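You operate a simulated robot arm through the tools that you are given. There is no shell and no other tool. Be economical: measure what you need, move in short steps, check, and stop when the job is done.

You run a simulated robot arm. Do the job below in one go: nothing can be reset, and whatever is moved stays where it is left.

## Task
Wind the thread pin to the winder card's turns; fit it in the cup base.
Fine: push the pin into the chuck, crank till the display shows the card's turns, then draw the pin and push it home in the pin post.
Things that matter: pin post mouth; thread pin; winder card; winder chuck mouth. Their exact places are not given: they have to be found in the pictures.

It is judged by the outcome, as a careful person would: the job done as asked, and still so three seconds after it is handed in. It fails if anything else is knocked over, pushed out of place, dropped, spilled or broken.

## Robot
A 6-joint arm with a two-finger parallel gripper on a trunk, on a base that drives. Base frame: it is fixed to the floor where the robot stands at the start and does not move with it; the origin is under the middle of the robot, x ahead of it, y to its left, z up; the surface under the hand at the start is at about z = 900. Lengths are in mm, angles in degrees, forces in N, time in s.
Its first joint turns from -166.0 to 166.0 degrees. Places, roughly: pin post mouth [600, -300, 1000]; winder card [500, 400, 900]; winder chuck mouth [600, 200, 1000]. Payload 3.91 kg.
Tool frame: the origin (TCP) lies between the finger pads and is the grasp point; the fingertips stand 30 mm ahead of it; z points along the fingers, y is the line along which they close. Largest opening 110 mm; finger width 20, thickness 10; the body of the gripper, 48 by 112 mm, starts 55 mm behind the TCP.
Orientation is told as [roll, pitch, yaw] about the base's x, y, z axes, in that order, counted from this pose: with the fingers straight down and closing along the base's y, the tool's x points along the base's -x, its y along +y and its z along -z.

## Interface
- The arm moves only by the tool jog_arm. Its argument "moves" is text: rows parted by semicolons, each of 7 numbers parted by spaces: the finger opening in mm, from 0 to 110, then the shift along the tool's x, y, z in units of 100 mm (1.0 is 100 mm), then the turn, a rotation vector about the tool's x, y, z in units of 120 degrees (1.0 is 120 degrees). In form: fingers x y z rx ry rz; .... A call has 1 to 20 rows; each row is the pose to reach, as a shift and turn from the pose commanded when the call began, along the tool's axes at that moment. A call with a number of a shift or a turn outside -1 to 1 is refused whole. Each row takes 0.2 s and may step no farther than 50 mm and 8.6 degrees from the row before; otherwise, or with a gripper value out of range, the whole call is refused. Where a pose cannot be reached the arm comes as near as it can. A force on the tool above 90 N (or 10 N above the force at the start of the call, whichever is more), or a blocked arm, ends the call early, and 0.2 s more pass. Each finger travels about 153 mm/s and halts on what it meets, pressing with about 23 N; the grip force reading is that of the motor and also rises with nothing between the fingers. The clock runs only during rows and for 0.2 s after the last one: add rows that repeat a pose to give the fingers time. The reply holds the time, the measured pose of the TCP, the force on the tool along the base axes, the opening and the grip force, in the units named above and with some noise, with the torque about the TCP (base axes, N m) and any sound that the robot's microphone picked up.
- Cameras (640 x 400 px; columns grow to the right, rows downward): "scene" is now at [219.6, 215.7, 1386.5]; the picture's right is [-0.20, -0.98, 0.00], its down [-0.40, 0.08, -0.91] and it looks along [0.89, -0.18, -0.41] (base axes); focal length 228 px, centre (320, 200). "wrist" rides on the gripper at [72, 17, -103] in the tool frame; the picture's right is [-0.23, 0.97, 0.00], its down [-0.76, -0.18, -0.62] and it looks along [-0.61, -0.14, 0.78] (tool axes); focal length 222 px, centre (320, 200).
- get_image(camera): a new picture of that camera. It takes no simulated time.
- base_move(legs): drives the robot by 1 to 6 legs, each [ahead, turn to the left] in mm and degrees, along the robot's own axes; the way and the turn of a leg run together, so that a leg with both is an arc; at most 1500 mm and 180 degrees a leg. The arm and the cameras ride along, it lands a little off, and it stops where it bumps. It gives what a move gives.
- turn_head(pan, tilt): turns the head with the scene camera to pan (to the left, within 120 degrees either way) and tilt (down, from -29 to 69), counted from straight ahead of the robot. It gives what a move gives.
- point_at(camera, pixels): for up to 12 pixels [column, row] of the newest picture of that camera ("zoom" is the newest enlarged one), the place [x, y, z] in the base frame of the surface seen there, good to about 2 mm. It takes no simulated time.
- close_up(camera, box): a new picture of the part [left, top, right, bottom] of that camera's present view, enlarged. It takes no simulated time.
- job_done(): hands the job in; it is judged then, once.

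Go step by step. Measure first, check grasps and placings, and put right what went wrong. The budget is 80 turns and 60 pictures, counting those below and the enlarged ones. Unless the task says otherwise, let go and move clear before handing in, and close with one line.

The tools are called after "Emit:" by a JSON object that holds its "fn" and its "kwargs". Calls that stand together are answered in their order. jog_arm: Moves the arm, as the interface text tells. Its arguments: {"type":"object","properties":{"moves":{"type":"string"}},"required":["moves"]} The other tools are called the same way: base_move (legs) drives the base; turn_head (pan, tilt) turns the head that bears the scene camera; get_image (camera) takes a picture; point_at (camera, pixels) gives the place of the surface under pixels of a picture; close_up (camera, box) takes an enlarged picture of a part of a camera's view; job_done () hands the job in.

At the start:

```text
t: 0.0
position: [638.7, -38.4, 1310.5]
tool_rot: [0.0, 0.1, -0.1]
contact_force: [0.1, 0.1, 0.0]
moment: [-0.02, 0.03, 0.03]
opening: 110.0
gripper_force: 0.0
robot x, y, heading: [2.1, 1.5, -0.2]
head pan, tilt: [-11.6, 24.0]
```

scene: 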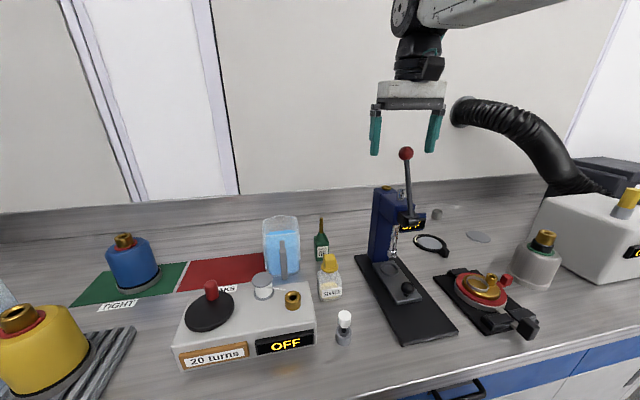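
wrist: 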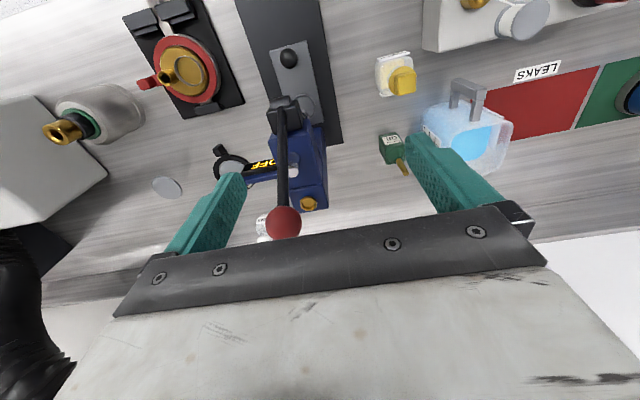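

The scene shows a winder box at about (245,325) with a "20 turns" card, a display reading OFF, a crank at (210,300) and a brass mouth at (292,300). I'll enlarge the winder and the parts on the right.

Emit:
{"fn": "close_up", "kwargs": {"camera": "scene", "box": [160, 240, 360, 380]}}

Emit:
{"fn": "close_up", "kwargs": {"camera": "scene", "box": [360, 180, 640, 350]}}

```text
2.86 times, centred on (260, 310) of scene
```

zoom: 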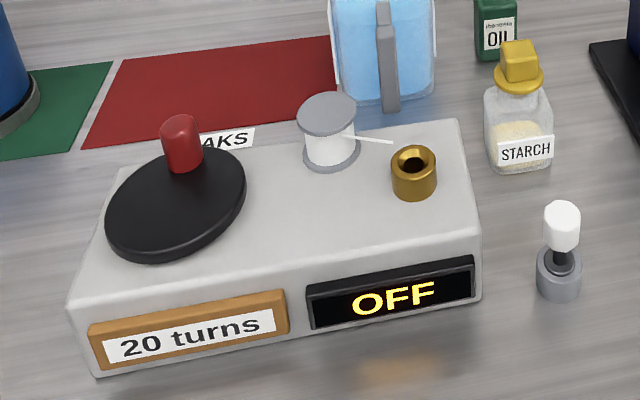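

```text
2.29 times, centred on (500, 265) of scene
```

zoom: 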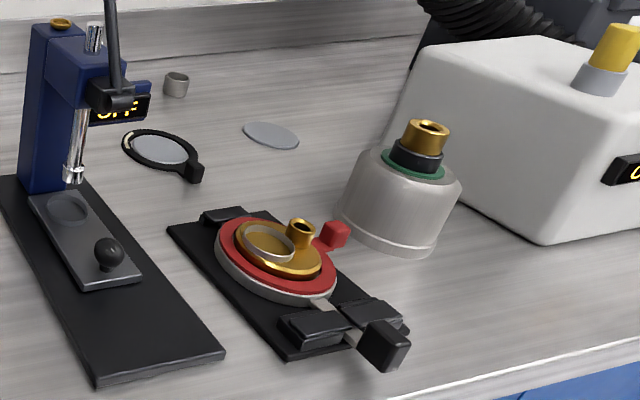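

The thread pin looks like the white-headed pin in the grey stand at scene (344,325). The pin post is the brass tube on the brass cup base in the red clamp. I'll measure the post in this zoom, then take tighter views of the pin and winder.

Emit:
{"fn": "point_at", "kwargs": {"camera": "zoom", "pixels": [[301, 222], [301, 230], [301, 242], [290, 227], [313, 227], [301, 250], [270, 243], [337, 234], [320, 300], [384, 345], [120, 95], [430, 128]]}}

Emit:
{"fn": "close_up", "kwargs": {"camera": "scene", "box": [240, 250, 380, 360]}}

```text
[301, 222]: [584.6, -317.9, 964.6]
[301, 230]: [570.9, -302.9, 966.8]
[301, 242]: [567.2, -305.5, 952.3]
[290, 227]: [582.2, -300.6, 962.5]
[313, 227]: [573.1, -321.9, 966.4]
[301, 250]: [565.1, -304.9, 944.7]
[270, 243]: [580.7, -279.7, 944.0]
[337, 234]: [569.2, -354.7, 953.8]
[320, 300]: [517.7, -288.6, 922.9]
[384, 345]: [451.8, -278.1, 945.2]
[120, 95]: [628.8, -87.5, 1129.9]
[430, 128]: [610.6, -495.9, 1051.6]
```

```text
3.64 times, centred on (310, 305) of scene
```

zoom: 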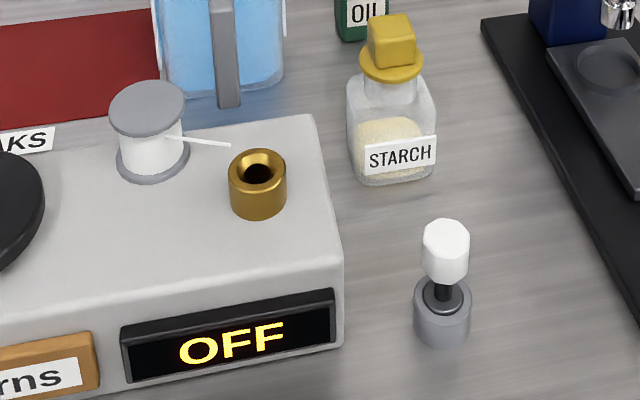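

Next I'll measure the pin and chuck in this zoom.

Emit:
{"fn": "point_at", "kwargs": {"camera": "zoom", "pixels": [[446, 222], [446, 235], [446, 262], [425, 250], [467, 250], [444, 294], [443, 320], [416, 300], [472, 300], [258, 152], [258, 186], [258, 205]]}}

Emit:
{"fn": "close_up", "kwargs": {"camera": "wrist", "box": [340, 0, 560, 140]}}

Emit:
{"fn": "close_up", "kwargs": {"camera": "wrist", "box": [120, 0, 280, 120]}}

```text
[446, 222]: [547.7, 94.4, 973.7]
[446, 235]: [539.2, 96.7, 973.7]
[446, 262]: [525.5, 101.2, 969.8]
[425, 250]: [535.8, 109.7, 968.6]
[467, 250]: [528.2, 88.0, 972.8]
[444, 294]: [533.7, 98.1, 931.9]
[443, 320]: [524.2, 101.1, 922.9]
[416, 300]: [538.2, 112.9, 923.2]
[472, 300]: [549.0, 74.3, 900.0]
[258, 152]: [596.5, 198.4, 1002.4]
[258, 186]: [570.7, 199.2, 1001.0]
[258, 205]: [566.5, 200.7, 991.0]
```

```text
2.86 times, centred on (450, 70) of wrist
```

zoom: 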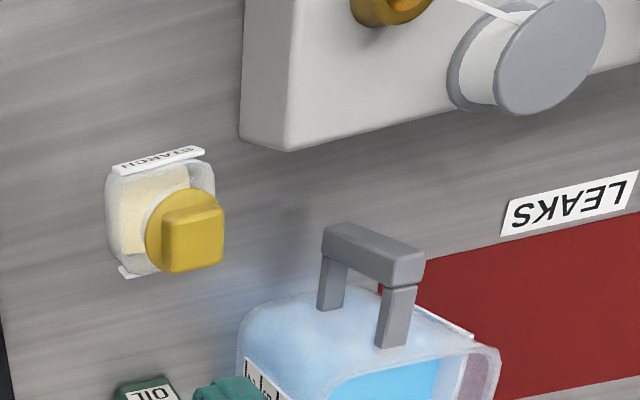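

```text
3.33 times, centred on (200, 60) of wrist
```

zoom: 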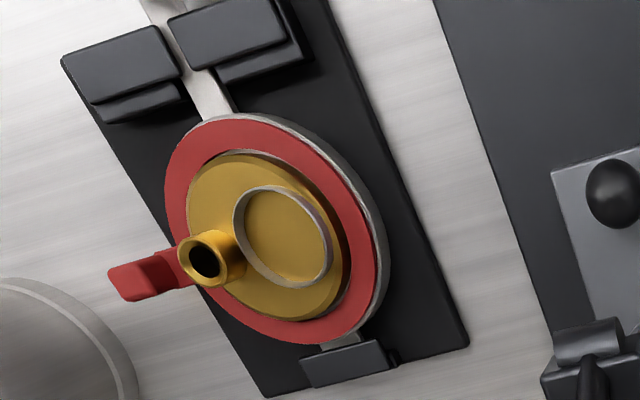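

The pin is around [537,97] with its head top at about 974. The chuck mouth is around [583,199,1002] and the post mouth around [577,-310,966]. I'll move up and over towards the pin, turning the hand 90° so the fingers close along x, which keeps them off the spool later.

Emit:
{"fn": "jog_arm", "kwargs": {"moves": "110 0.08 0.09 0 0 0 -0.0625; 110 0.16 0.18 0 0 0 -0.125; 110 0.24 0.27 0 0 0 -0.1875; 110 0.32 0.36 0 0 0 -0.25; 110 0.40 0.45 0 0 0 -0.3125; 110 0.48 0.54 0 0 0 -0.375; 110 0.56 0.63 0 0 0 -0.4375; 110 0.64 0.72 0 0 0 -0.5; 110 0.72 0.81 0 0 0 -0.5625; 80 0.80 0.90 0 0 0 -0.625; 80 0.88 0.96 0 0 0 -0.6875; 80 0.96 0.98 0 0 0 -0.75; 80 0.96 0.98 0.4 0 0 -0.75; 80 0.96 0.98 0.8 0 0 -0.75"}}

Emit:
{"fn": "get_image", "kwargs": {"camera": "wrist"}}

Emit:
{"fn": "turn_head", "kwargs": {"pan": 12, "tilt": 45}}

Emit:
{"fn": "get_image", "kwargs": {"camera": "scene"}}

```text
t: 3.0
position: [542.6, 57.5, 1230.0]
tool_rot: [-0.1, 0.0, 90.0]
contact_force: [0.5, -0.6, -0.5]
moment: [0.0, -0.02, 0.0]
opening: 79.9
gripper_force: 0.1
robot x, y, heading: [-0.4, -0.7, 0.0]
head pan, tilt: [-11.6, 24.0]
```

```text
52 pictures are left
```

wrist: 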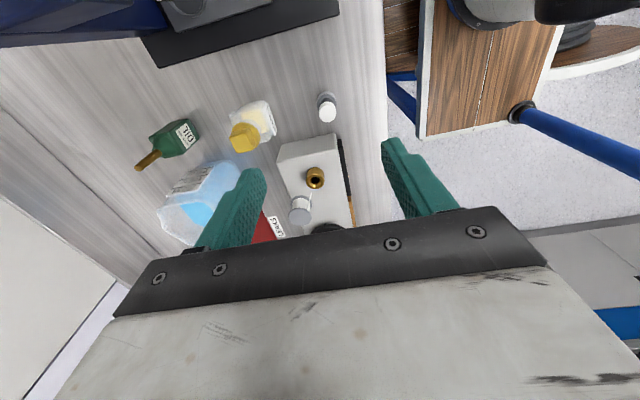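

```text
t: 3.9
position: [542.3, 58.5, 1230.9]
tool_rot: [0.0, 0.0, 90.0]
contact_force: [-0.5, -0.3, -0.6]
moment: [-0.01, 0.04, 0.0]
opening: 79.9
gripper_force: 0.0
robot x, y, heading: [-2.7, -2.4, -0.1]
head pan, tilt: [12.0, 45.0]
```

```text
51 pictures are left
```

scene: 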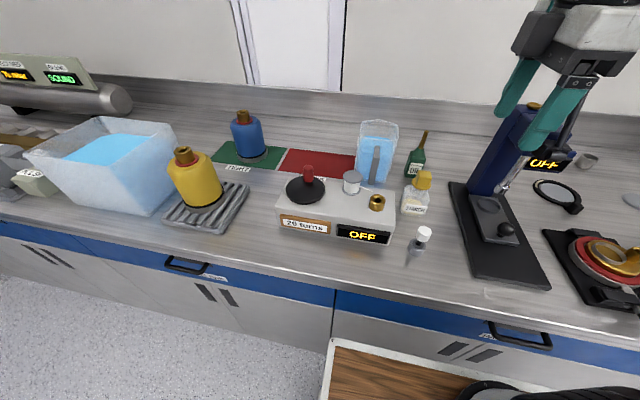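

The wrist camera sees the pin at (327,107) and the chuck at (315,178). I'll enlarge both for precise measuring.

Emit:
{"fn": "close_up", "kwargs": {"camera": "wrist", "box": [270, 80, 370, 230]}}

Emit:
{"fn": "close_up", "kwargs": {"camera": "scene", "box": [270, 150, 450, 270]}}

```text
2.67 times, centred on (320, 155) of wrist
```

zoom: 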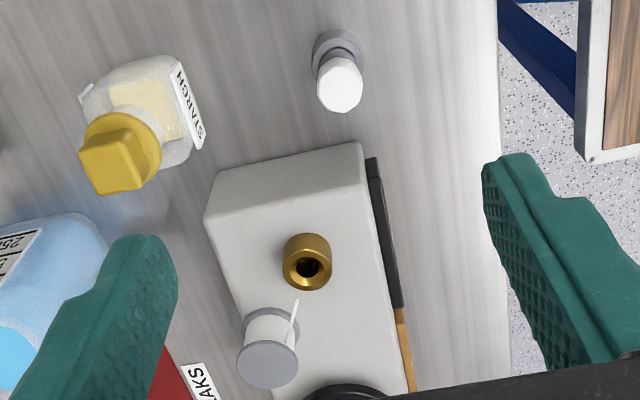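

```text
3.33 times, centred on (360, 210) of scene
```

zoom: 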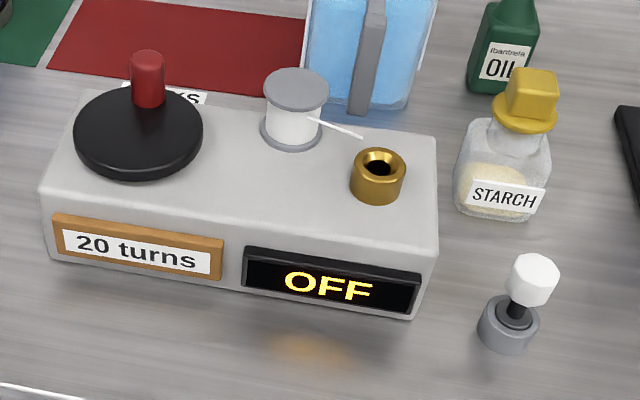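

Emit:
{"fn": "point_at", "kwargs": {"camera": "zoom", "pixels": [[518, 262], [536, 258], [557, 266], [536, 273], [510, 285], [530, 300], [520, 310], [378, 151], [356, 165], [400, 165], [378, 177], [147, 52]]}}

Emit:
{"fn": "point_at", "kwargs": {"camera": "wrist", "pixels": [[327, 107], [323, 110], [331, 110], [327, 119], [327, 97], [315, 170], [309, 181], [322, 181], [315, 187], [315, 189], [300, 203], [300, 216]]}}

Emit:
{"fn": "point_at", "kwargs": {"camera": "zoom", "pixels": [[133, 60], [162, 60], [147, 75], [147, 100], [76, 130], [202, 130], [140, 172], [140, 95], [296, 80], [230, 115], [378, 190], [515, 345]]}}

```text
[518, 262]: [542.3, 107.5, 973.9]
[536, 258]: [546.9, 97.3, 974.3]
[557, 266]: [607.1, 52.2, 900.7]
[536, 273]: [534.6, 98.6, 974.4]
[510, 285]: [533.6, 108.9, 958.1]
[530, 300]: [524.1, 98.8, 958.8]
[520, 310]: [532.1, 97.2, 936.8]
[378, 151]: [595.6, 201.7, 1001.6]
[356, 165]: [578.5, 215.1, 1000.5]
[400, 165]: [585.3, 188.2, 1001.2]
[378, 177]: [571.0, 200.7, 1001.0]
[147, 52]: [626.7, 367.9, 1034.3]
```

```text
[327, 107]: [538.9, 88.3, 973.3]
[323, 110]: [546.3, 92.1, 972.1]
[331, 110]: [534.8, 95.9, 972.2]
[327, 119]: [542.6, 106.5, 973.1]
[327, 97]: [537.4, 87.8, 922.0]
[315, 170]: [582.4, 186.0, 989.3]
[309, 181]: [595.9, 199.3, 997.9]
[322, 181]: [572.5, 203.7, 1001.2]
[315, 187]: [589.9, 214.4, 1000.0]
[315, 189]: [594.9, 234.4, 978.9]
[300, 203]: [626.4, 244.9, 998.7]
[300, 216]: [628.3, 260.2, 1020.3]
```

```text
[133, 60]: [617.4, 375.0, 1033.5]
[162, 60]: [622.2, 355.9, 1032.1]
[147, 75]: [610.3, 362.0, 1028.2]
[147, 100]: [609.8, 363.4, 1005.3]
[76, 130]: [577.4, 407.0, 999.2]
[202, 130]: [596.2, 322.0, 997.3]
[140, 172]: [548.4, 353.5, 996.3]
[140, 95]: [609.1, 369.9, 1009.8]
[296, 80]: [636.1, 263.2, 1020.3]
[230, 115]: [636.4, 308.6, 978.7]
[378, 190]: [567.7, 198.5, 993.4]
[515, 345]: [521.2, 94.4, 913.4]
```

The pin axis is about (536.5, 97.7) with its head top at 974. The chuck axis is about (583.5, 201) at z 1001, and the crank knob about (619, 365) on a disc centred near (589, 364). I'll move over the pin and come down in two stages.

Emit:
{"fn": "jog_arm", "kwargs": {"moves": "60 -0.2 0.03 0.2 0 0 0; 60 -0.39 0.06 0.5 0 0 0; 60 -0.39 0.06 0.9 0 0 0; 60 -0.39 0.06 1.0 0 0 0"}}

Emit:
{"fn": "jog_arm", "kwargs": {"moves": "60 0 0 0.4 0 0 0; 60 0 0 0.8 0 0 0; 60 0 0 1.0 0 0 0; 60 0 0 1.0 0 0 0"}}

Emit:
{"fn": "get_image", "kwargs": {"camera": "wrist"}}

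Emit:
{"fn": "get_image", "kwargs": {"camera": "scene"}}

```text
t: 4.9
position: [536.0, 97.9, 1130.5]
tool_rot: [0.0, 0.0, 90.1]
contact_force: [0.7, 0.1, -0.2]
moment: [0.03, 0.0, -0.02]
opening: 59.7
gripper_force: 0.0
robot x, y, heading: [-2.0, 0.7, 0.2]
head pan, tilt: [12.0, 45.0]
```

```text
t: 5.9
position: [536.5, 96.7, 1027.9]
tool_rot: [0.0, 0.0, 90.0]
contact_force: [0.0, -0.4, 0.1]
moment: [0.0, 0.0, 0.01]
opening: 59.7
gripper_force: 0.0
robot x, y, heading: [2.2, -2.1, -0.2]
head pan, tilt: [12.0, 45.0]
```

```text
48 pictures are left
```

wrist: 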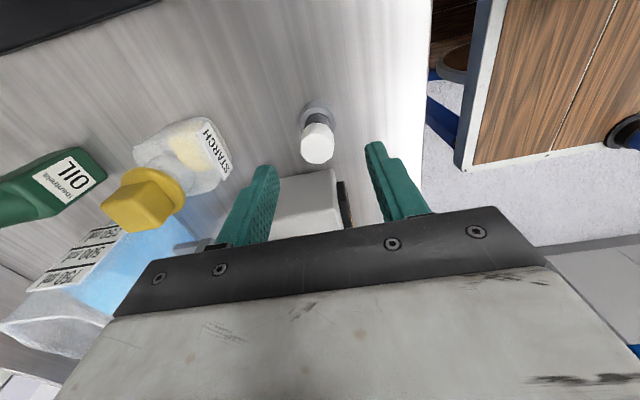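

```text
47 pictures are left
```

scene: 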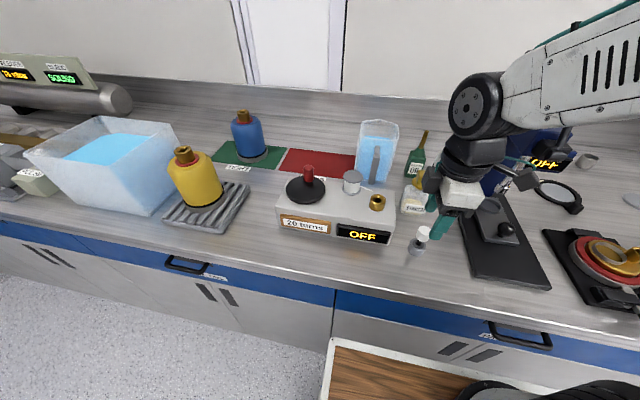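

The pin head sits between the fingers at (318,148). I'll recheck its position from this nearer view.

Emit:
{"fn": "point_at", "kwargs": {"camera": "wrist", "pixels": [[318, 149], [304, 150], [332, 150], [318, 162], [318, 136], [302, 140], [333, 140], [318, 112], [306, 104], [331, 110]]}}

```text
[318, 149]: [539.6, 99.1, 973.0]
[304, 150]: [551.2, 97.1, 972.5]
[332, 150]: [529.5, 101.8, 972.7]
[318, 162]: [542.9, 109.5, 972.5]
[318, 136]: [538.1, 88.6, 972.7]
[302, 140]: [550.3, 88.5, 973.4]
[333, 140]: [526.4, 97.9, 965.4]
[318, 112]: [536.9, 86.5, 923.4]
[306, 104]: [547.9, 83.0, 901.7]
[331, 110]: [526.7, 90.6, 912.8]
```

The head centre is about (538, 98). I'll lower to z≈974 and close.

Emit:
{"fn": "jog_arm", "kwargs": {"moves": "60 -0.008 -0.012 0.3 0 0 0; 60 -0.008 -0.012 0.55 0 0 0; 40 -0.008 -0.012 0.55 0 0 0; 30 -0.008 -0.012 0.55 0 0 0; 22 -0.008 -0.012 0.55 0 0 0; 15 -0.008 -0.012 0.55 0 0 0; 15 -0.008 -0.012 0.55 0 0 0"}}

Emit:
{"fn": "close_up", "kwargs": {"camera": "scene", "box": [350, 170, 500, 270]}}

```text
t: 7.5
position: [539.0, 97.3, 975.5]
tool_rot: [0.0, 0.0, 90.0]
contact_force: [2.4, 0.9, 0.2]
moment: [-0.04, -0.14, -0.02]
opening: 27.1
gripper_force: 22.8
robot x, y, heading: [-3.4, 0.1, -0.1]
head pan, tilt: [12.0, 45.0]
```

```text
4.00 times, centred on (425, 220) of scene
```

zoom: 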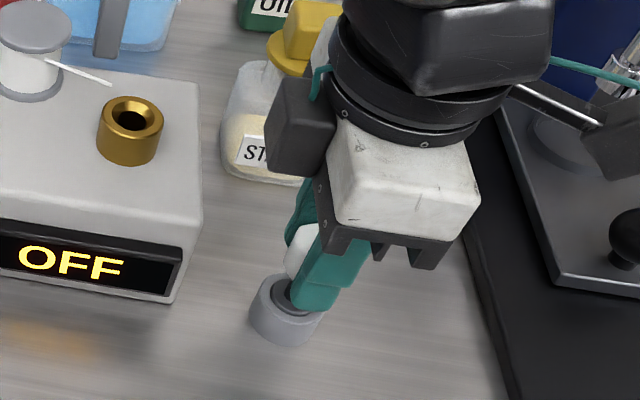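

I have it gripped at an opening of 27. I'll lift it straight up and look.

Emit:
{"fn": "jog_arm", "kwargs": {"moves": "15 0 0 -0.1 0 0 0; 15 0 0 -0.3 0 0 0; 15 0 0 -0.6 0 0 0; 15 0 0 -0.95 0 0 0; 15 0 0 -0.95 0 0 0"}}

Emit:
{"fn": "close_up", "kwargs": {"camera": "scene", "box": [350, 130, 500, 270]}}

Emit:
{"fn": "close_up", "kwargs": {"camera": "wrist", "box": [240, 80, 400, 240]}}

```text
t: 8.7
position: [536.2, 97.0, 1071.2]
tool_rot: [0.0, 0.0, 89.9]
contact_force: [-1.1, 0.1, -0.5]
moment: [-0.02, 0.03, 0.01]
opening: 26.7
gripper_force: 23.2
robot x, y, heading: [-3.2, -3.3, 0.1]
head pan, tilt: [12.0, 45.0]
```

```text
2.86 times, centred on (425, 200) of scene
```

zoom: 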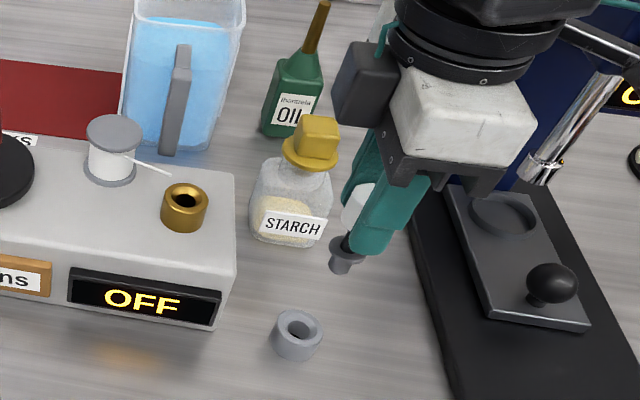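

```text
2.50 times, centred on (320, 160) of wrist
```

zoom: 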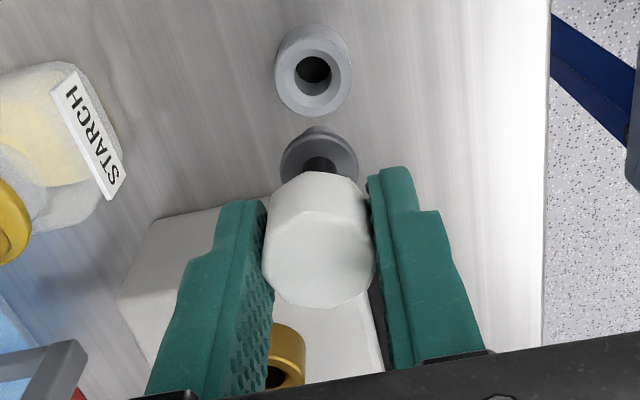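

The pin has a flange and a stub below it, and both are free of the stand. I'll measure the flange and stub, plus the stand hole, which gives the hole-to-pin offset.

Emit:
{"fn": "point_at", "kwargs": {"camera": "zoom", "pixels": [[320, 145], [303, 170], [340, 165], [318, 205], [285, 165], [354, 165], [318, 250], [318, 300], [270, 370], [306, 350]]}}

Emit:
{"fn": "close_up", "kwargs": {"camera": "scene", "box": [410, 180, 470, 230]}}

```text
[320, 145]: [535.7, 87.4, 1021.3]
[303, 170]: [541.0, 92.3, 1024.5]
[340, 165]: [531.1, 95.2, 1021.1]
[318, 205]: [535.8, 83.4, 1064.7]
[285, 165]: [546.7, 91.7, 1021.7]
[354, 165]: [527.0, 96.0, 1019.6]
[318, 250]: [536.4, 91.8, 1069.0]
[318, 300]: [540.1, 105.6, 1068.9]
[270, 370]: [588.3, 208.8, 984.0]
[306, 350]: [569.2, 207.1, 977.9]
```

```text
8.00 times, centred on (440, 205) of scene
```

zoom: 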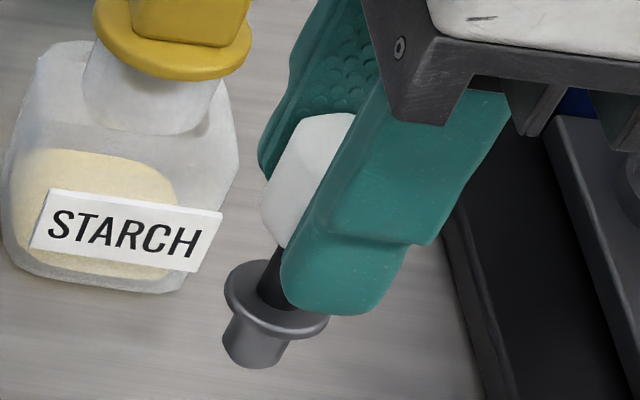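

Emit:
{"fn": "point_at", "kwargs": {"camera": "zoom", "pixels": [[228, 295], [240, 268], [275, 325], [262, 350], [230, 345], [250, 365], [280, 350], [238, 330], [326, 322], [265, 310]]}}

Emit:
{"fn": "close_up", "kwargs": {"camera": "wrist", "box": [290, 80, 360, 150]}}

```text
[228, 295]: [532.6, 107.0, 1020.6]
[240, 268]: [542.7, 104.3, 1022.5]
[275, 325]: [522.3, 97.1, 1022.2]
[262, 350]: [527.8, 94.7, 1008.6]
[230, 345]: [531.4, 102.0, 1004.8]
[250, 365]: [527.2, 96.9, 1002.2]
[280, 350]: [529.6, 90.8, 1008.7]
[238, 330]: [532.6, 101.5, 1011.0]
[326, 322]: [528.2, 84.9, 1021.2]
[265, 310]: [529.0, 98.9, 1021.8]
```

```text
5.71 times, centred on (325, 115) of wrist
```

zoom: 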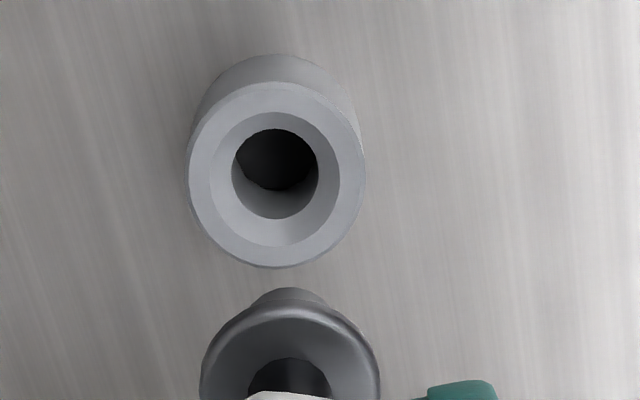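

Emit:
{"fn": "point_at", "kwargs": {"camera": "zoom", "pixels": [[195, 175], [358, 175], [277, 90], [277, 260], [216, 178], [336, 178], [277, 120], [277, 238]]}}

Emit:
{"fn": "close_up", "kwargs": {"camera": "scene", "box": [360, 180, 400, 220]}}

```text
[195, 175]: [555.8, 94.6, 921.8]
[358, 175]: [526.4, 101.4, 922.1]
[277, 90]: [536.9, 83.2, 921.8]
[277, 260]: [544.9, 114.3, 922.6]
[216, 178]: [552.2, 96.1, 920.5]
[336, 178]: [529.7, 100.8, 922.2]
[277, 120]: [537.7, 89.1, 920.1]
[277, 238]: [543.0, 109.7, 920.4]
```

```text
10.00 times, centred on (380, 200) of scene
```

zoom: 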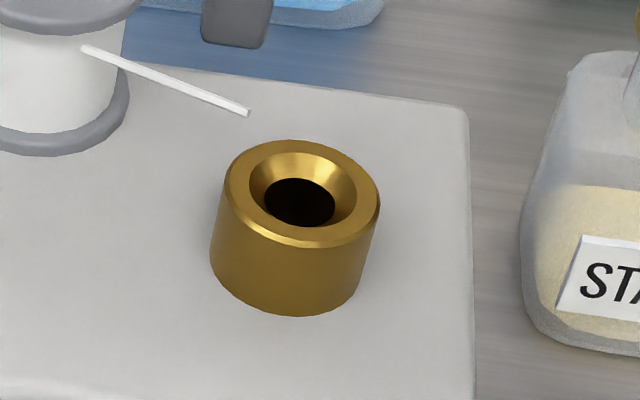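

Emit:
{"fn": "point_at", "kwargs": {"camera": "zoom", "pixels": [[228, 185], [375, 200], [302, 143], [302, 235], [250, 182], [355, 192], [302, 154], [302, 222]]}}

Emit:
{"fn": "jog_arm", "kwargs": {"moves": "15 -0.2 -0.1 -0.1 0 0 0; 15 -0.5 -0.25 -0.1 0 0 0; 15 -0.8 -0.4 -0.1 0 0 0; 15 -1.0 -0.47 -0.1 0 0 0; 15 -1.0 -0.47 -0.1 0 0 0"}}

Emit:
{"fn": "get_image", "kwargs": {"camera": "wrist"}}

Emit:
{"fn": "close_up", "kwargs": {"camera": "scene", "box": [340, 120, 440, 220]}}

```text
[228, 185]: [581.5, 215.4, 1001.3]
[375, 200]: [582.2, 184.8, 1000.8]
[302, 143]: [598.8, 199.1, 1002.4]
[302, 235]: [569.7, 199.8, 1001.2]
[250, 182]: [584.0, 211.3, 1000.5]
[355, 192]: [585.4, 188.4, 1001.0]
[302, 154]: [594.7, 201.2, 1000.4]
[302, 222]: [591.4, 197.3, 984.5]
```

```text
t: 9.9
position: [584.6, 199.6, 1080.3]
tool_rot: [0.0, 0.0, 90.1]
contact_force: [0.0, 0.0, -0.8]
moment: [0.01, -0.03, 0.01]
opening: 26.8
gripper_force: 23.3
robot x, y, heading: [1.1, -1.8, -0.1]
head pan, tilt: [12.0, 45.0]
```

```text
40 pictures are left
```

wrist: 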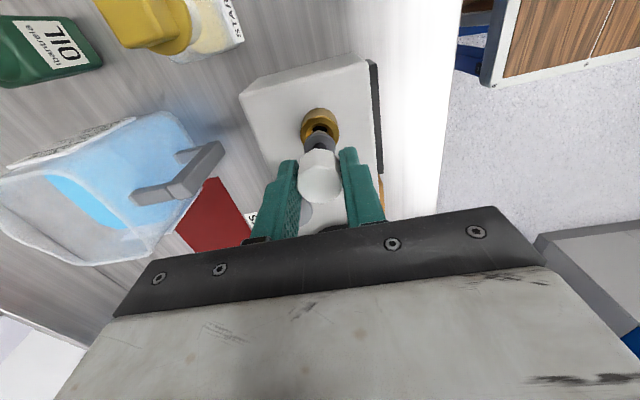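

```text
4.00 times, centred on (390, 170) of scene
```

zoom: 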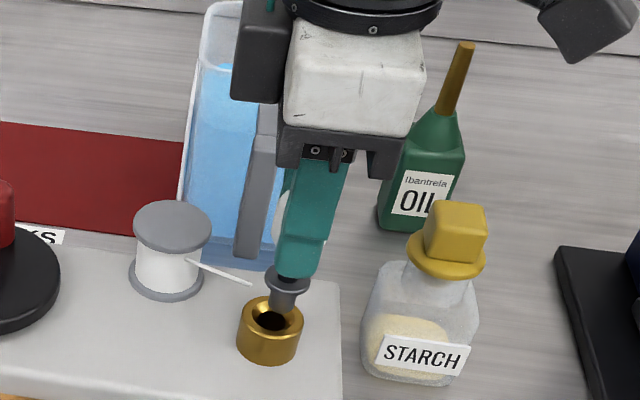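

The stub bottom is just above the chuck mouth. I'll measure both in this one zoom to get the relative offset.

Emit:
{"fn": "close_up", "kwargs": {"camera": "scene", "box": [390, 180, 430, 220]}}

Emit:
{"fn": "close_up", "kwargs": {"camera": "scene", "box": [390, 177, 425, 215]}}

```text
10.00 times, centred on (410, 200) of scene
```

zoom: 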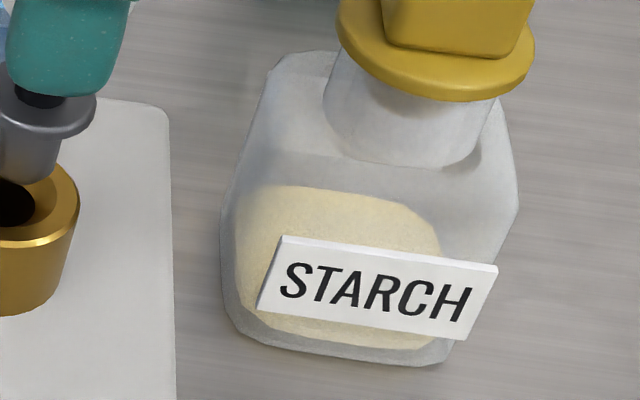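

```text
10.53 times, centred on (408, 196) of scene
```

zoom: 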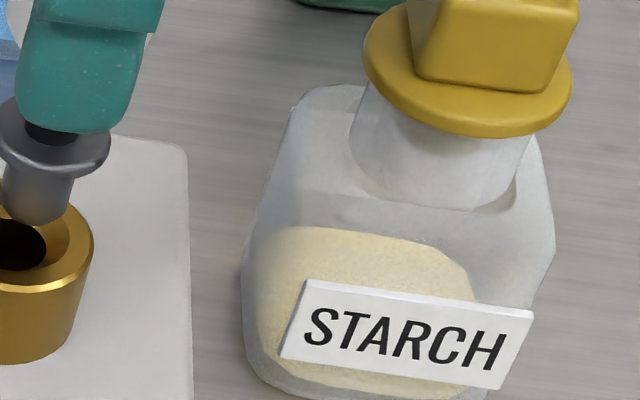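

Those crops were off to the right, so I'll centre on the chuck at scene (380,200).

Emit:
{"fn": "close_up", "kwargs": {"camera": "scene", "box": [362, 178, 402, 218]}}

```text
10.00 times, centred on (382, 198) of scene
```

zoom: 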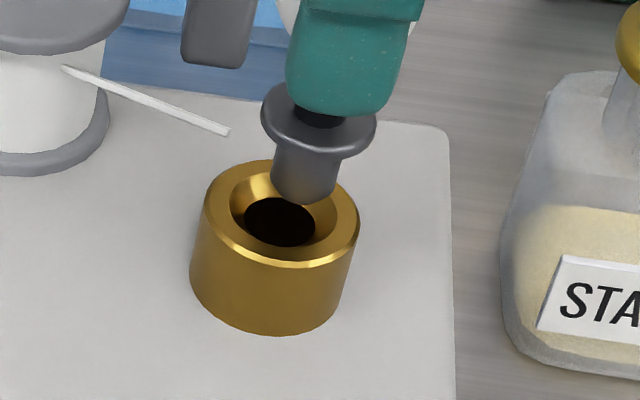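

Emit:
{"fn": "point_at", "kwargs": {"camera": "zoom", "pixels": [[275, 185], [305, 203], [334, 190], [305, 175], [264, 125], [373, 135], [310, 155], [207, 205], [356, 220], [280, 255], [235, 205], [332, 215]]}}

```text
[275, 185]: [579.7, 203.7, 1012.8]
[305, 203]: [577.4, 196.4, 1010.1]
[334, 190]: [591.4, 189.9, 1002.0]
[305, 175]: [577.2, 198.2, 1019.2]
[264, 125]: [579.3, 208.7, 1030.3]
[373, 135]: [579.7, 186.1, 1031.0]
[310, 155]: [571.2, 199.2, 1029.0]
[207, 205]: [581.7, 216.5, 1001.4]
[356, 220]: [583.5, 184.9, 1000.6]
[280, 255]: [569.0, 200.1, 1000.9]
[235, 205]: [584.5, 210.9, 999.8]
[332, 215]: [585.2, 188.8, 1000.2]
```

The pin axis reads about (584, 197.4) and the chuck about (584, 200.4). I'll shift +3 in y and lower gradually.

Emit:
{"fn": "jog_arm", "kwargs": {"moves": "15 -0.028 0 0 0 0 0; 15 -0.028 0 0.08 0 0 0; 15 -0.028 0 0.12 0 0 0; 15 -0.028 0 0.16 0 0 0; 15 -0.028 0 0.20 0 0 0"}}

Emit:
{"fn": "close_up", "kwargs": {"camera": "scene", "box": [342, 168, 412, 248]}}

```text
t: 11.1
position: [584.7, 200.9, 1060.5]
tool_rot: [0.0, 0.0, 90.0]
contact_force: [-1.0, 0.4, 0.9]
moment: [0.05, 0.01, -0.01]
opening: 27.1
gripper_force: 23.1
robot x, y, heading: [-1.2, 0.3, -0.1]
head pan, tilt: [12.0, 45.0]
```

```text
5.00 times, centred on (377, 208) of scene
```

zoom: 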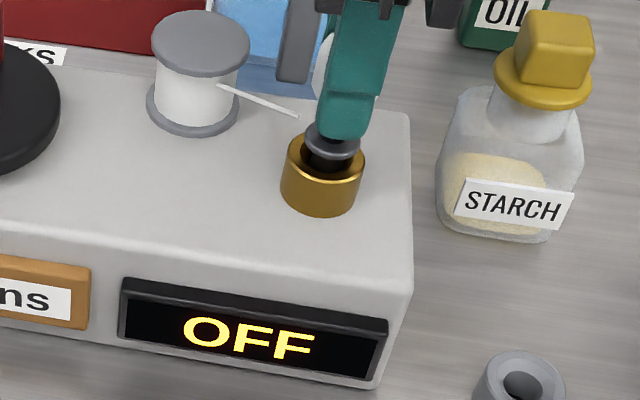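

It's in the mouth with no resistance. I'll push on down in small steps until it seats.

Emit:
{"fn": "jog_arm", "kwargs": {"moves": "15 0 0 0.03 0 0 0; 15 0 0 0.06 0 0 0; 15 0 0 0.09 0 0 0; 15 0 0 0.11 0 0 0; 15 0 0 0.12 0 0 0"}}

Emit:
{"fn": "close_up", "kwargs": {"camera": "scene", "box": [342, 168, 412, 248]}}

```text
t: 12.3
position: [583.3, 201.6, 1050.7]
tool_rot: [-0.2, 0.0, 90.1]
contact_force: [-5.0, 0.2, 21.8]
moment: [-0.03, 0.26, -0.01]
opening: 27.1
gripper_force: 22.4
robot x, y, heading: [2.2, 3.6, -0.3]
head pan, tilt: [12.0, 45.0]
```

```text
5.00 times, centred on (377, 208) of scene
```

zoom: 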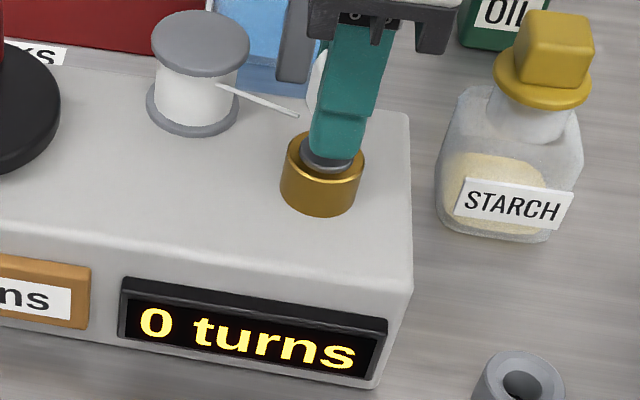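

The display now reads "0 turns", so the pin is seated. I'll release it and rise straight up.

Emit:
{"fn": "jog_arm", "kwargs": {"moves": "15 0 0 0.01 0 0 0; 35 0 0 0 0 0 0; 45 0 0 0 0 0 0; 45 0 0 -0.3 0 0 0; 45 0 0 -0.7 0 0 0; 45 0 0 -0.95 0 0 0; 45 0 0 -0.95 0 0 0"}}

Emit:
{"fn": "close_up", "kwargs": {"camera": "scene", "box": [270, 140, 430, 260]}}

Emit:
{"fn": "get_image", "kwargs": {"camera": "wrist"}}

```text
t: 13.9
position: [585.1, 204.4, 1143.0]
tool_rot: [0.0, 0.0, 90.1]
contact_force: [0.0, -0.5, 0.4]
moment: [-0.03, 0.01, 0.02]
opening: 45.3
gripper_force: 0.0
robot x, y, heading: [-1.5, 2.1, 0.1]
head pan, tilt: [12.0, 45.0]
```

```text
3.33 times, centred on (350, 200) of scene
```

zoom: 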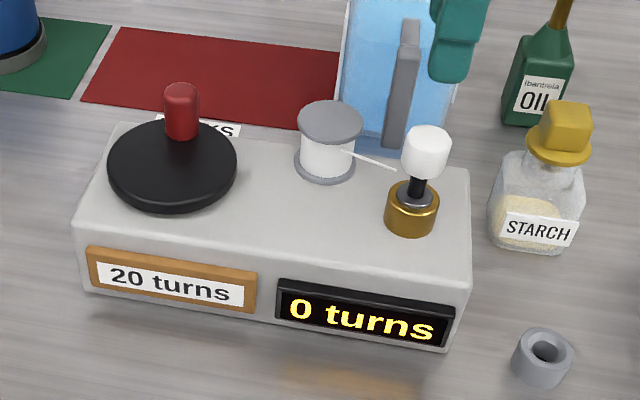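

```text
32 pictures are left
```

wrist: 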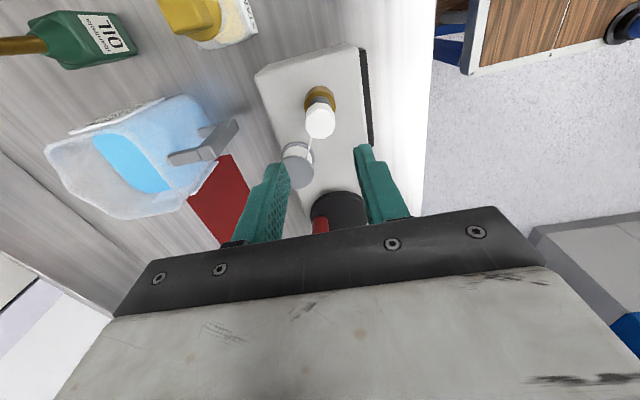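

The pin stands in the chuck. Now I'll measure the crank disc and knob in this zoom.

Emit:
{"fn": "close_up", "kwargs": {"camera": "scene", "box": [290, 155, 350, 210]}}

```text
7.27 times, centred on (320, 182) of scene
```

zoom: 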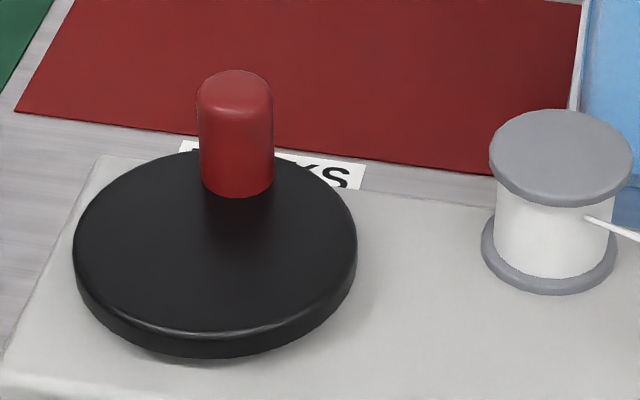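

Emit:
{"fn": "point_at", "kwargs": {"camera": "zoom", "pixels": [[80, 240], [350, 235], [215, 325], [170, 157], [290, 160], [100, 200], [330, 195], [237, 192], [205, 150], [268, 150], [237, 75], [237, 130]]}}

Emit:
{"fn": "point_at", "kwargs": {"camera": "zoom", "pixels": [[237, 95], [205, 95], [267, 95], [206, 180], [268, 180], [237, 185], [130, 310], [300, 305], [218, 332], [560, 115], [490, 150], [545, 200]]}}

```text
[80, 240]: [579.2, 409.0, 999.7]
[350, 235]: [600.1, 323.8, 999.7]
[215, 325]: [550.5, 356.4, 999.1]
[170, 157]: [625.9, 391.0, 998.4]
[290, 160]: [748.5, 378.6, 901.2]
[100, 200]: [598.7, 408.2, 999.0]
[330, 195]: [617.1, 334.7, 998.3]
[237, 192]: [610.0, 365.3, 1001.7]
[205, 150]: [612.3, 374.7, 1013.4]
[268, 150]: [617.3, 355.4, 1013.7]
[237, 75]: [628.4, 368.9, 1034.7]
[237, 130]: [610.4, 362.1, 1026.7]
```

```text
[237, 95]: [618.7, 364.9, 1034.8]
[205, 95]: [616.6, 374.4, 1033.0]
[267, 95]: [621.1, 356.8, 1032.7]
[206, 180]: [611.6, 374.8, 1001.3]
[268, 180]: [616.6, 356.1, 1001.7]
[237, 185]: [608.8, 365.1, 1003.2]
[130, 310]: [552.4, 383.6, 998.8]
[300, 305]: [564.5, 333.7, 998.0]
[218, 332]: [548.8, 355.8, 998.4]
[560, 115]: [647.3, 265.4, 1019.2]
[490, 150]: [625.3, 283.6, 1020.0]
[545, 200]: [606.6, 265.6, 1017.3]
```

The knob centre is about (620, 367) with a pivot near (590, 367.5), after correcting for the scene camera's small bias. I'll move above the knob.

Emit:
{"fn": "jog_arm", "kwargs": {"moves": "45 -0.3 -0.1 0 0 0 0; 45 -0.65 -0.2 0 0 0 0; 45 -1.0 -0.35 0 0 0 0; 45 -1.0 -0.35 0 0 0 0"}}

Emit:
{"fn": "jog_arm", "kwargs": {"moves": "45 -0.35 0 0.1 0 0 0; 45 -0.65 0 0.4 0 0 0; 45 -0.65 0 0.65 0 0 0; 45 -0.65 0 0.65 0 0 0"}}

Emit:
{"fn": "get_image", "kwargs": {"camera": "wrist"}}

Emit:
{"fn": "close_up", "kwargs": {"camera": "scene", "box": [260, 110, 400, 220]}}

```text
t: 14.9
position: [619.3, 302.6, 1146.1]
tool_rot: [0.0, 0.1, 90.0]
contact_force: [-0.4, 0.0, -0.6]
moment: [0.0, -0.03, 0.01]
opening: 45.0
gripper_force: 0.0
robot x, y, heading: [-1.6, 3.0, 0.2]
head pan, tilt: [12.0, 45.0]
```

```text
t: 15.9
position: [619.5, 367.9, 1079.7]
tool_rot: [0.0, 0.0, 90.0]
contact_force: [-0.1, -0.9, -0.1]
moment: [0.01, 0.01, -0.02]
opening: 44.6
gripper_force: 0.1
robot x, y, heading: [-1.3, 1.2, 0.1]
head pan, tilt: [12.0, 45.0]
```

```text
30 pictures are left
```

wrist: 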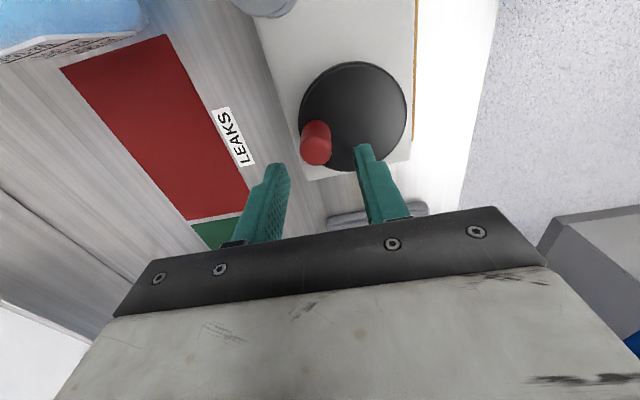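

```text
3.64 times, centred on (330, 165) of scene
```

zoom: 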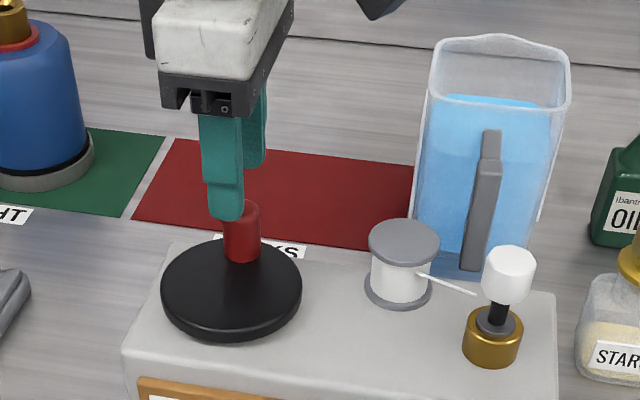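

Emit:
{"fn": "point_at", "kwargs": {"camera": "wrist", "pixels": [[316, 150], [302, 150], [330, 150], [316, 163], [316, 138], [352, 66], [404, 115], [300, 115], [390, 80], [310, 92], [395, 147], [350, 166]]}}

```text
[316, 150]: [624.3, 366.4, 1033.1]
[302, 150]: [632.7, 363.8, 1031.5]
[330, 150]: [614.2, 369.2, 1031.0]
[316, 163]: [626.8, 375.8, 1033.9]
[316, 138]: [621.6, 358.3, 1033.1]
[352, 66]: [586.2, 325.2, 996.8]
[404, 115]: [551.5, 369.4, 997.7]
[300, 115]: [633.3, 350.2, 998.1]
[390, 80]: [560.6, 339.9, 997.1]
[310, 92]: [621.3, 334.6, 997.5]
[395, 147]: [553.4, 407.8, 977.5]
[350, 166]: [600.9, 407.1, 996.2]
```

The wrist view gives the knob at (623, 367) and the pivot at (592.5, 366.5). Averaged with the scene view, that is a knob at x of about 621 and a crank radius of about 30. I'll lower and grip the knob.

Emit:
{"fn": "jog_arm", "kwargs": {"moves": "45 0 -0.012 0.2 0 0 0; 45 0 -0.012 0.42 0 0 0; 30 0 -0.012 0.42 0 0 0; 15 0 -0.012 0.42 0 0 0; 12 0 -0.012 0.42 0 0 0; 12 0 -0.012 0.42 0 0 0"}}

Emit:
{"fn": "close_up", "kwargs": {"camera": "scene", "box": [260, 130, 400, 250]}}

```text
t: 17.3
position: [623.6, 365.7, 1038.6]
tool_rot: [0.0, -0.1, 90.0]
contact_force: [13.6, 1.3, -1.6]
moment: [0.42, 0.35, -0.07]
opening: 24.6
gripper_force: 45.9
robot x, y, heading: [1.9, 2.8, 0.1]
head pan, tilt: [12.0, 45.0]
```

```text
3.33 times, centred on (330, 190) of scene
```

zoom: 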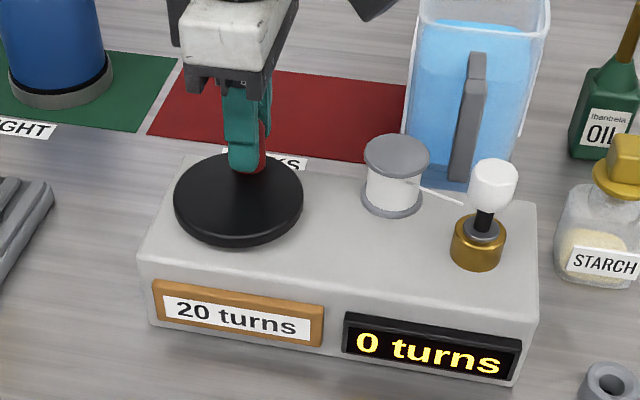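

A force of +13.6 N along x shows the knob lies a little further in +x, as the wrist view said. I'll shift about 2.8 mm in that direction and check.

Emit:
{"fn": "jog_arm", "kwargs": {"moves": "12 0 -0.015 0 0 0 0; 12 0 -0.028 0 0 0 0; 12 0 -0.028 0 0 0 0"}}

```text
t: 18.1
position: [622.6, 365.0, 1039.4]
tool_rot: [0.1, 0.1, 89.9]
contact_force: [-13.9, -9.5, 8.0]
moment: [-0.08, -0.22, 0.28]
opening: 24.7
gripper_force: 44.8
robot x, y, heading: [-0.8, -2.3, 0.3]
head pan, tilt: [12.0, 45.0]
```

The forces reversed, so the knob's neutral position is x≈622.5. I'll centre there and try a slow quarter turn clockwise, watching the forces.

Emit:
{"fn": "jog_arm", "kwargs": {"moves": "12 0 0.014 0 0 0 0; 12 0.078 0.024 0 0 0 0; 12 0.15 0.054 0 0 0 0; 12 0.212 0.102 0 0 0 0; 12 0.26 0.164 0 0 0 0; 12 0.29 0.236 0 0 0 0; 12 0.30 0.314 0 0 0 0; 12 0.30 0.314 0 0 0 0"}}

Emit:
{"fn": "close_up", "kwargs": {"camera": "scene", "box": [260, 130, 400, 250]}}

```text
t: 19.9
position: [591.6, 334.3, 1037.8]
tool_rot: [0.2, 0.2, 90.0]
contact_force: [10.6, -12.3, -10.5]
moment: [-0.72, -0.88, -0.35]
opening: 24.7
gripper_force: 45.2
robot x, y, heading: [-1.3, -0.4, -0.3]
head pan, tilt: [12.0, 45.0]
```

```text
3.33 times, centred on (330, 190) of scene
```

zoom: 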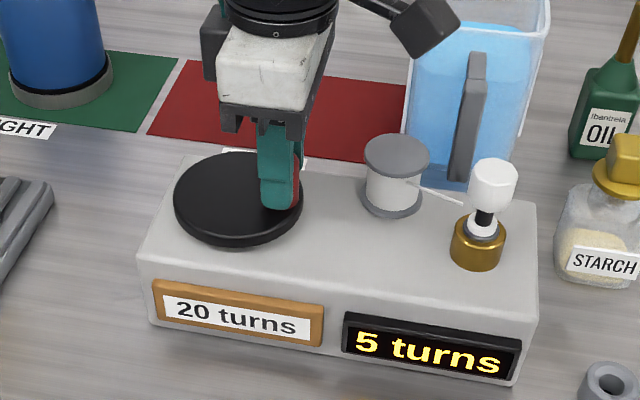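

A quarter crank gives 5 turns, so the winder is geared and about one full crank gives 20. The forces are small, so I'll go on to 180°.

Emit:
{"fn": "jog_arm", "kwargs": {"moves": "12 0.002 0.079 0 0 0 0; 12 -0.029 0.1525 0 0 0 0; 12 -0.077 0.216 0 0 0 0; 12 -0.1405 0.264 0 0 0 0; 12 -0.214 0.295 0 0 0 0; 12 -0.293 0.305 0 0 0 0; 12 -0.293 0.305 0 0 0 0"}}

Emit:
{"fn": "close_up", "kwargs": {"camera": "scene", "box": [260, 130, 400, 250]}}

```text
t: 21.5
position: [561.3, 366.3, 1039.1]
tool_rot: [0.0, 0.0, 90.0]
contact_force: [16.6, -17.7, 26.2]
moment: [-1.19, 0.35, -0.53]
opening: 24.4
gripper_force: 44.7
robot x, y, heading: [-2.6, 3.7, 0.0]
head pan, tilt: [12.0, 45.0]
```

```text
3.33 times, centred on (330, 190) of scene
```

zoom: 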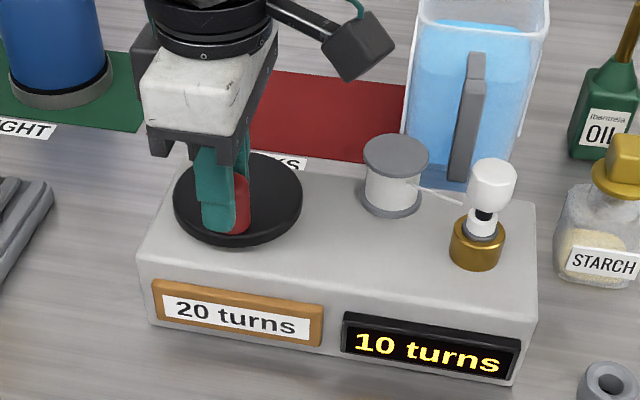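

It reads 10 turns at half a crank. I'll go on to 270°, with a small correction to ease the contact force.

Emit:
{"fn": "jog_arm", "kwargs": {"moves": "12 -0.079 -0.015 -0.01 0 0 0; 12 -0.1525 -0.046 -0.01 0 0 0; 12 -0.216 -0.094 -0.01 0 0 0; 12 -0.264 -0.1575 -0.01 0 0 0; 12 -0.295 -0.231 -0.01 0 0 0; 12 -0.305 -0.31 -0.01 0 0 0; 12 -0.305 -0.31 -0.01 0 0 0"}}

Emit:
{"fn": "close_up", "kwargs": {"camera": "scene", "box": [260, 130, 400, 250]}}

```text
t: 22.5
position: [566.9, 394.9, 1038.9]
tool_rot: [0.6, -0.3, 90.2]
contact_force: [-29.5, 10.2, 12.8]
moment: [0.11, -0.61, -0.58]
opening: 23.4
gripper_force: 44.9
robot x, y, heading: [0.8, 3.2, 0.3]
head pan, tilt: [12.0, 45.0]
stopped in row 4: the force on the tool passed its limit at 96 N (the readings are from after the stop); the commanded pose is now the measured one
```

```text
3.33 times, centred on (330, 190) of scene
```

zoom: 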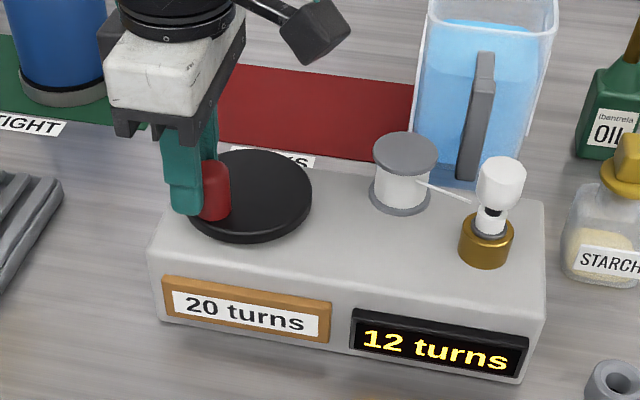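

The force limit stopped the move at 12 turns, and the hand slid to one side of the knob. I'll open, rise clear and measure again.

Emit:
{"fn": "jog_arm", "kwargs": {"moves": "30 0 0 0 0 0 0; 45 0 0 0 0 0 0; 45 0 0 -0.2 0 0 0; 45 0 0 -0.45 0 0 0; 45 0 0 -0.45 0 0 0"}}

Emit:
{"fn": "get_image", "kwargs": {"camera": "wrist"}}

Emit:
{"fn": "close_up", "kwargs": {"camera": "scene", "box": [260, 130, 400, 250]}}

```text
t: 23.7
position: [569.4, 394.4, 1086.9]
tool_rot: [0.5, -0.2, 90.2]
contact_force: [-0.2, 0.8, -0.7]
moment: [0.0, 0.04, 0.01]
opening: 45.0
gripper_force: 0.0
robot x, y, heading: [2.1, 2.3, 0.5]
head pan, tilt: [12.0, 45.0]
```

```text
24 pictures are left
```

wrist: 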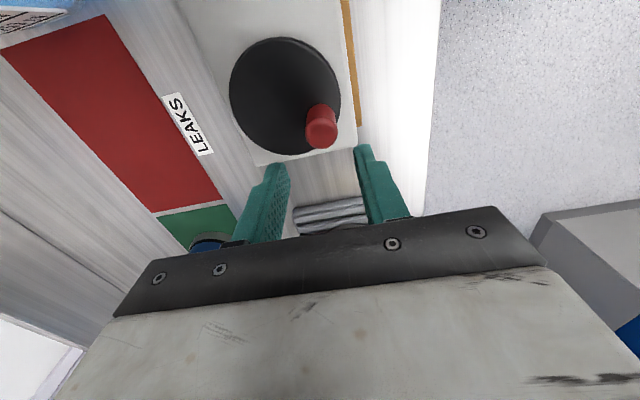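

```text
3.33 times, centred on (330, 190) of scene
```

zoom: 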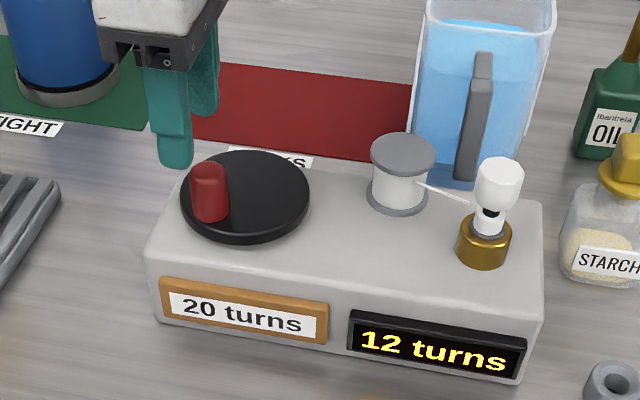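

Emit:
{"fn": "point_at", "kwargs": {"camera": "wrist", "pixels": [[321, 133], [307, 133], [336, 133], [321, 147], [321, 121], [284, 40], [338, 90], [232, 90], [320, 52], [245, 55], [245, 130], [290, 152]]}}

Emit:
{"fn": "point_at", "kwargs": {"camera": "zoom", "pixels": [[208, 168], [192, 180], [227, 180], [208, 212], [208, 185], [183, 195], [307, 195], [245, 232], [250, 155], [295, 170], [430, 208], [483, 250]]}}

```text
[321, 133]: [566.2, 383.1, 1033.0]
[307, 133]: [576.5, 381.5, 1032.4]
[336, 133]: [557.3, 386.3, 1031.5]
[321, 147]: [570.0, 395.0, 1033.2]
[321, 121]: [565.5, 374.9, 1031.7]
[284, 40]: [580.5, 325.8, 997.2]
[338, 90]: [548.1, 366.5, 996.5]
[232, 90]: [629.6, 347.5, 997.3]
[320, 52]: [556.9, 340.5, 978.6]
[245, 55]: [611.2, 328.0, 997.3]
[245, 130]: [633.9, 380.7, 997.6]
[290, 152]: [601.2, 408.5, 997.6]
```

```text
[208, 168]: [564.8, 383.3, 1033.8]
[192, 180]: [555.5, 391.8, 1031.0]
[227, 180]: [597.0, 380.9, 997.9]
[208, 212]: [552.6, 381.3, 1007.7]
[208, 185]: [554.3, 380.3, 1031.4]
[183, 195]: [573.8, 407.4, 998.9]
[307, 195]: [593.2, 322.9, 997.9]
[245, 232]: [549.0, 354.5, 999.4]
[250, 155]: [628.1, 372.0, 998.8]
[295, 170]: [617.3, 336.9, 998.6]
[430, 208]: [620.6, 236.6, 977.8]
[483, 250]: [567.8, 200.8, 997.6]
```

The knob is at about (567, 384.5) with the pivot at (591, 367). The remaining 8 turns are 144° of crank. This time I'll turn the hand with the crank, so the knob doesn't twist in the pads, with the fingers closing along the direction of travel. First I'll turn the hand 54° above the knob.

Emit:
{"fn": "jog_arm", "kwargs": {"moves": "45 0.02 0.002 0 0 0 -0.065; 45 0.04 0.004 0 0 0 -0.13; 45 0.06 0.006 0 0 0 -0.195; 45 0.08 0.008 0 0 0 -0.26; 45 0.10 0.01 0 0 0 -0.325; 45 0.10 0.01 0 0 0 -0.39; 45 0.10 0.01 0 0 0 -0.45; 45 0.10 0.01 0 0 0 -0.45"}}

Emit:
{"fn": "get_image", "kwargs": {"camera": "wrist"}}

```text
t: 25.5
position: [569.0, 383.7, 1082.3]
tool_rot: [0.1, -0.5, 144.3]
contact_force: [0.3, -0.1, -0.5]
moment: [0.05, -0.01, 0.03]
opening: 45.2
gripper_force: 0.0
robot x, y, heading: [0.3, -3.2, 0.7]
head pan, tilt: [12.0, 45.0]
```

```text
22 pictures are left
```

wrist: 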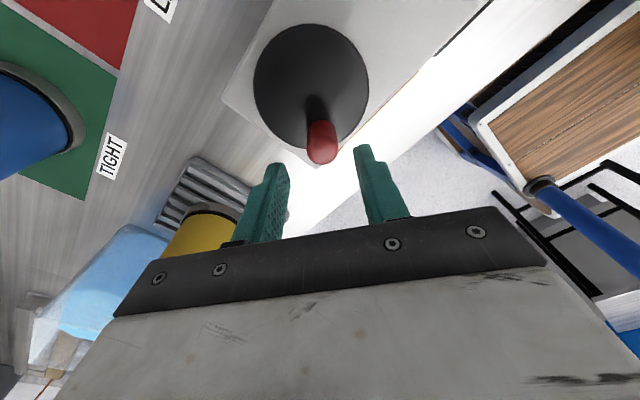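

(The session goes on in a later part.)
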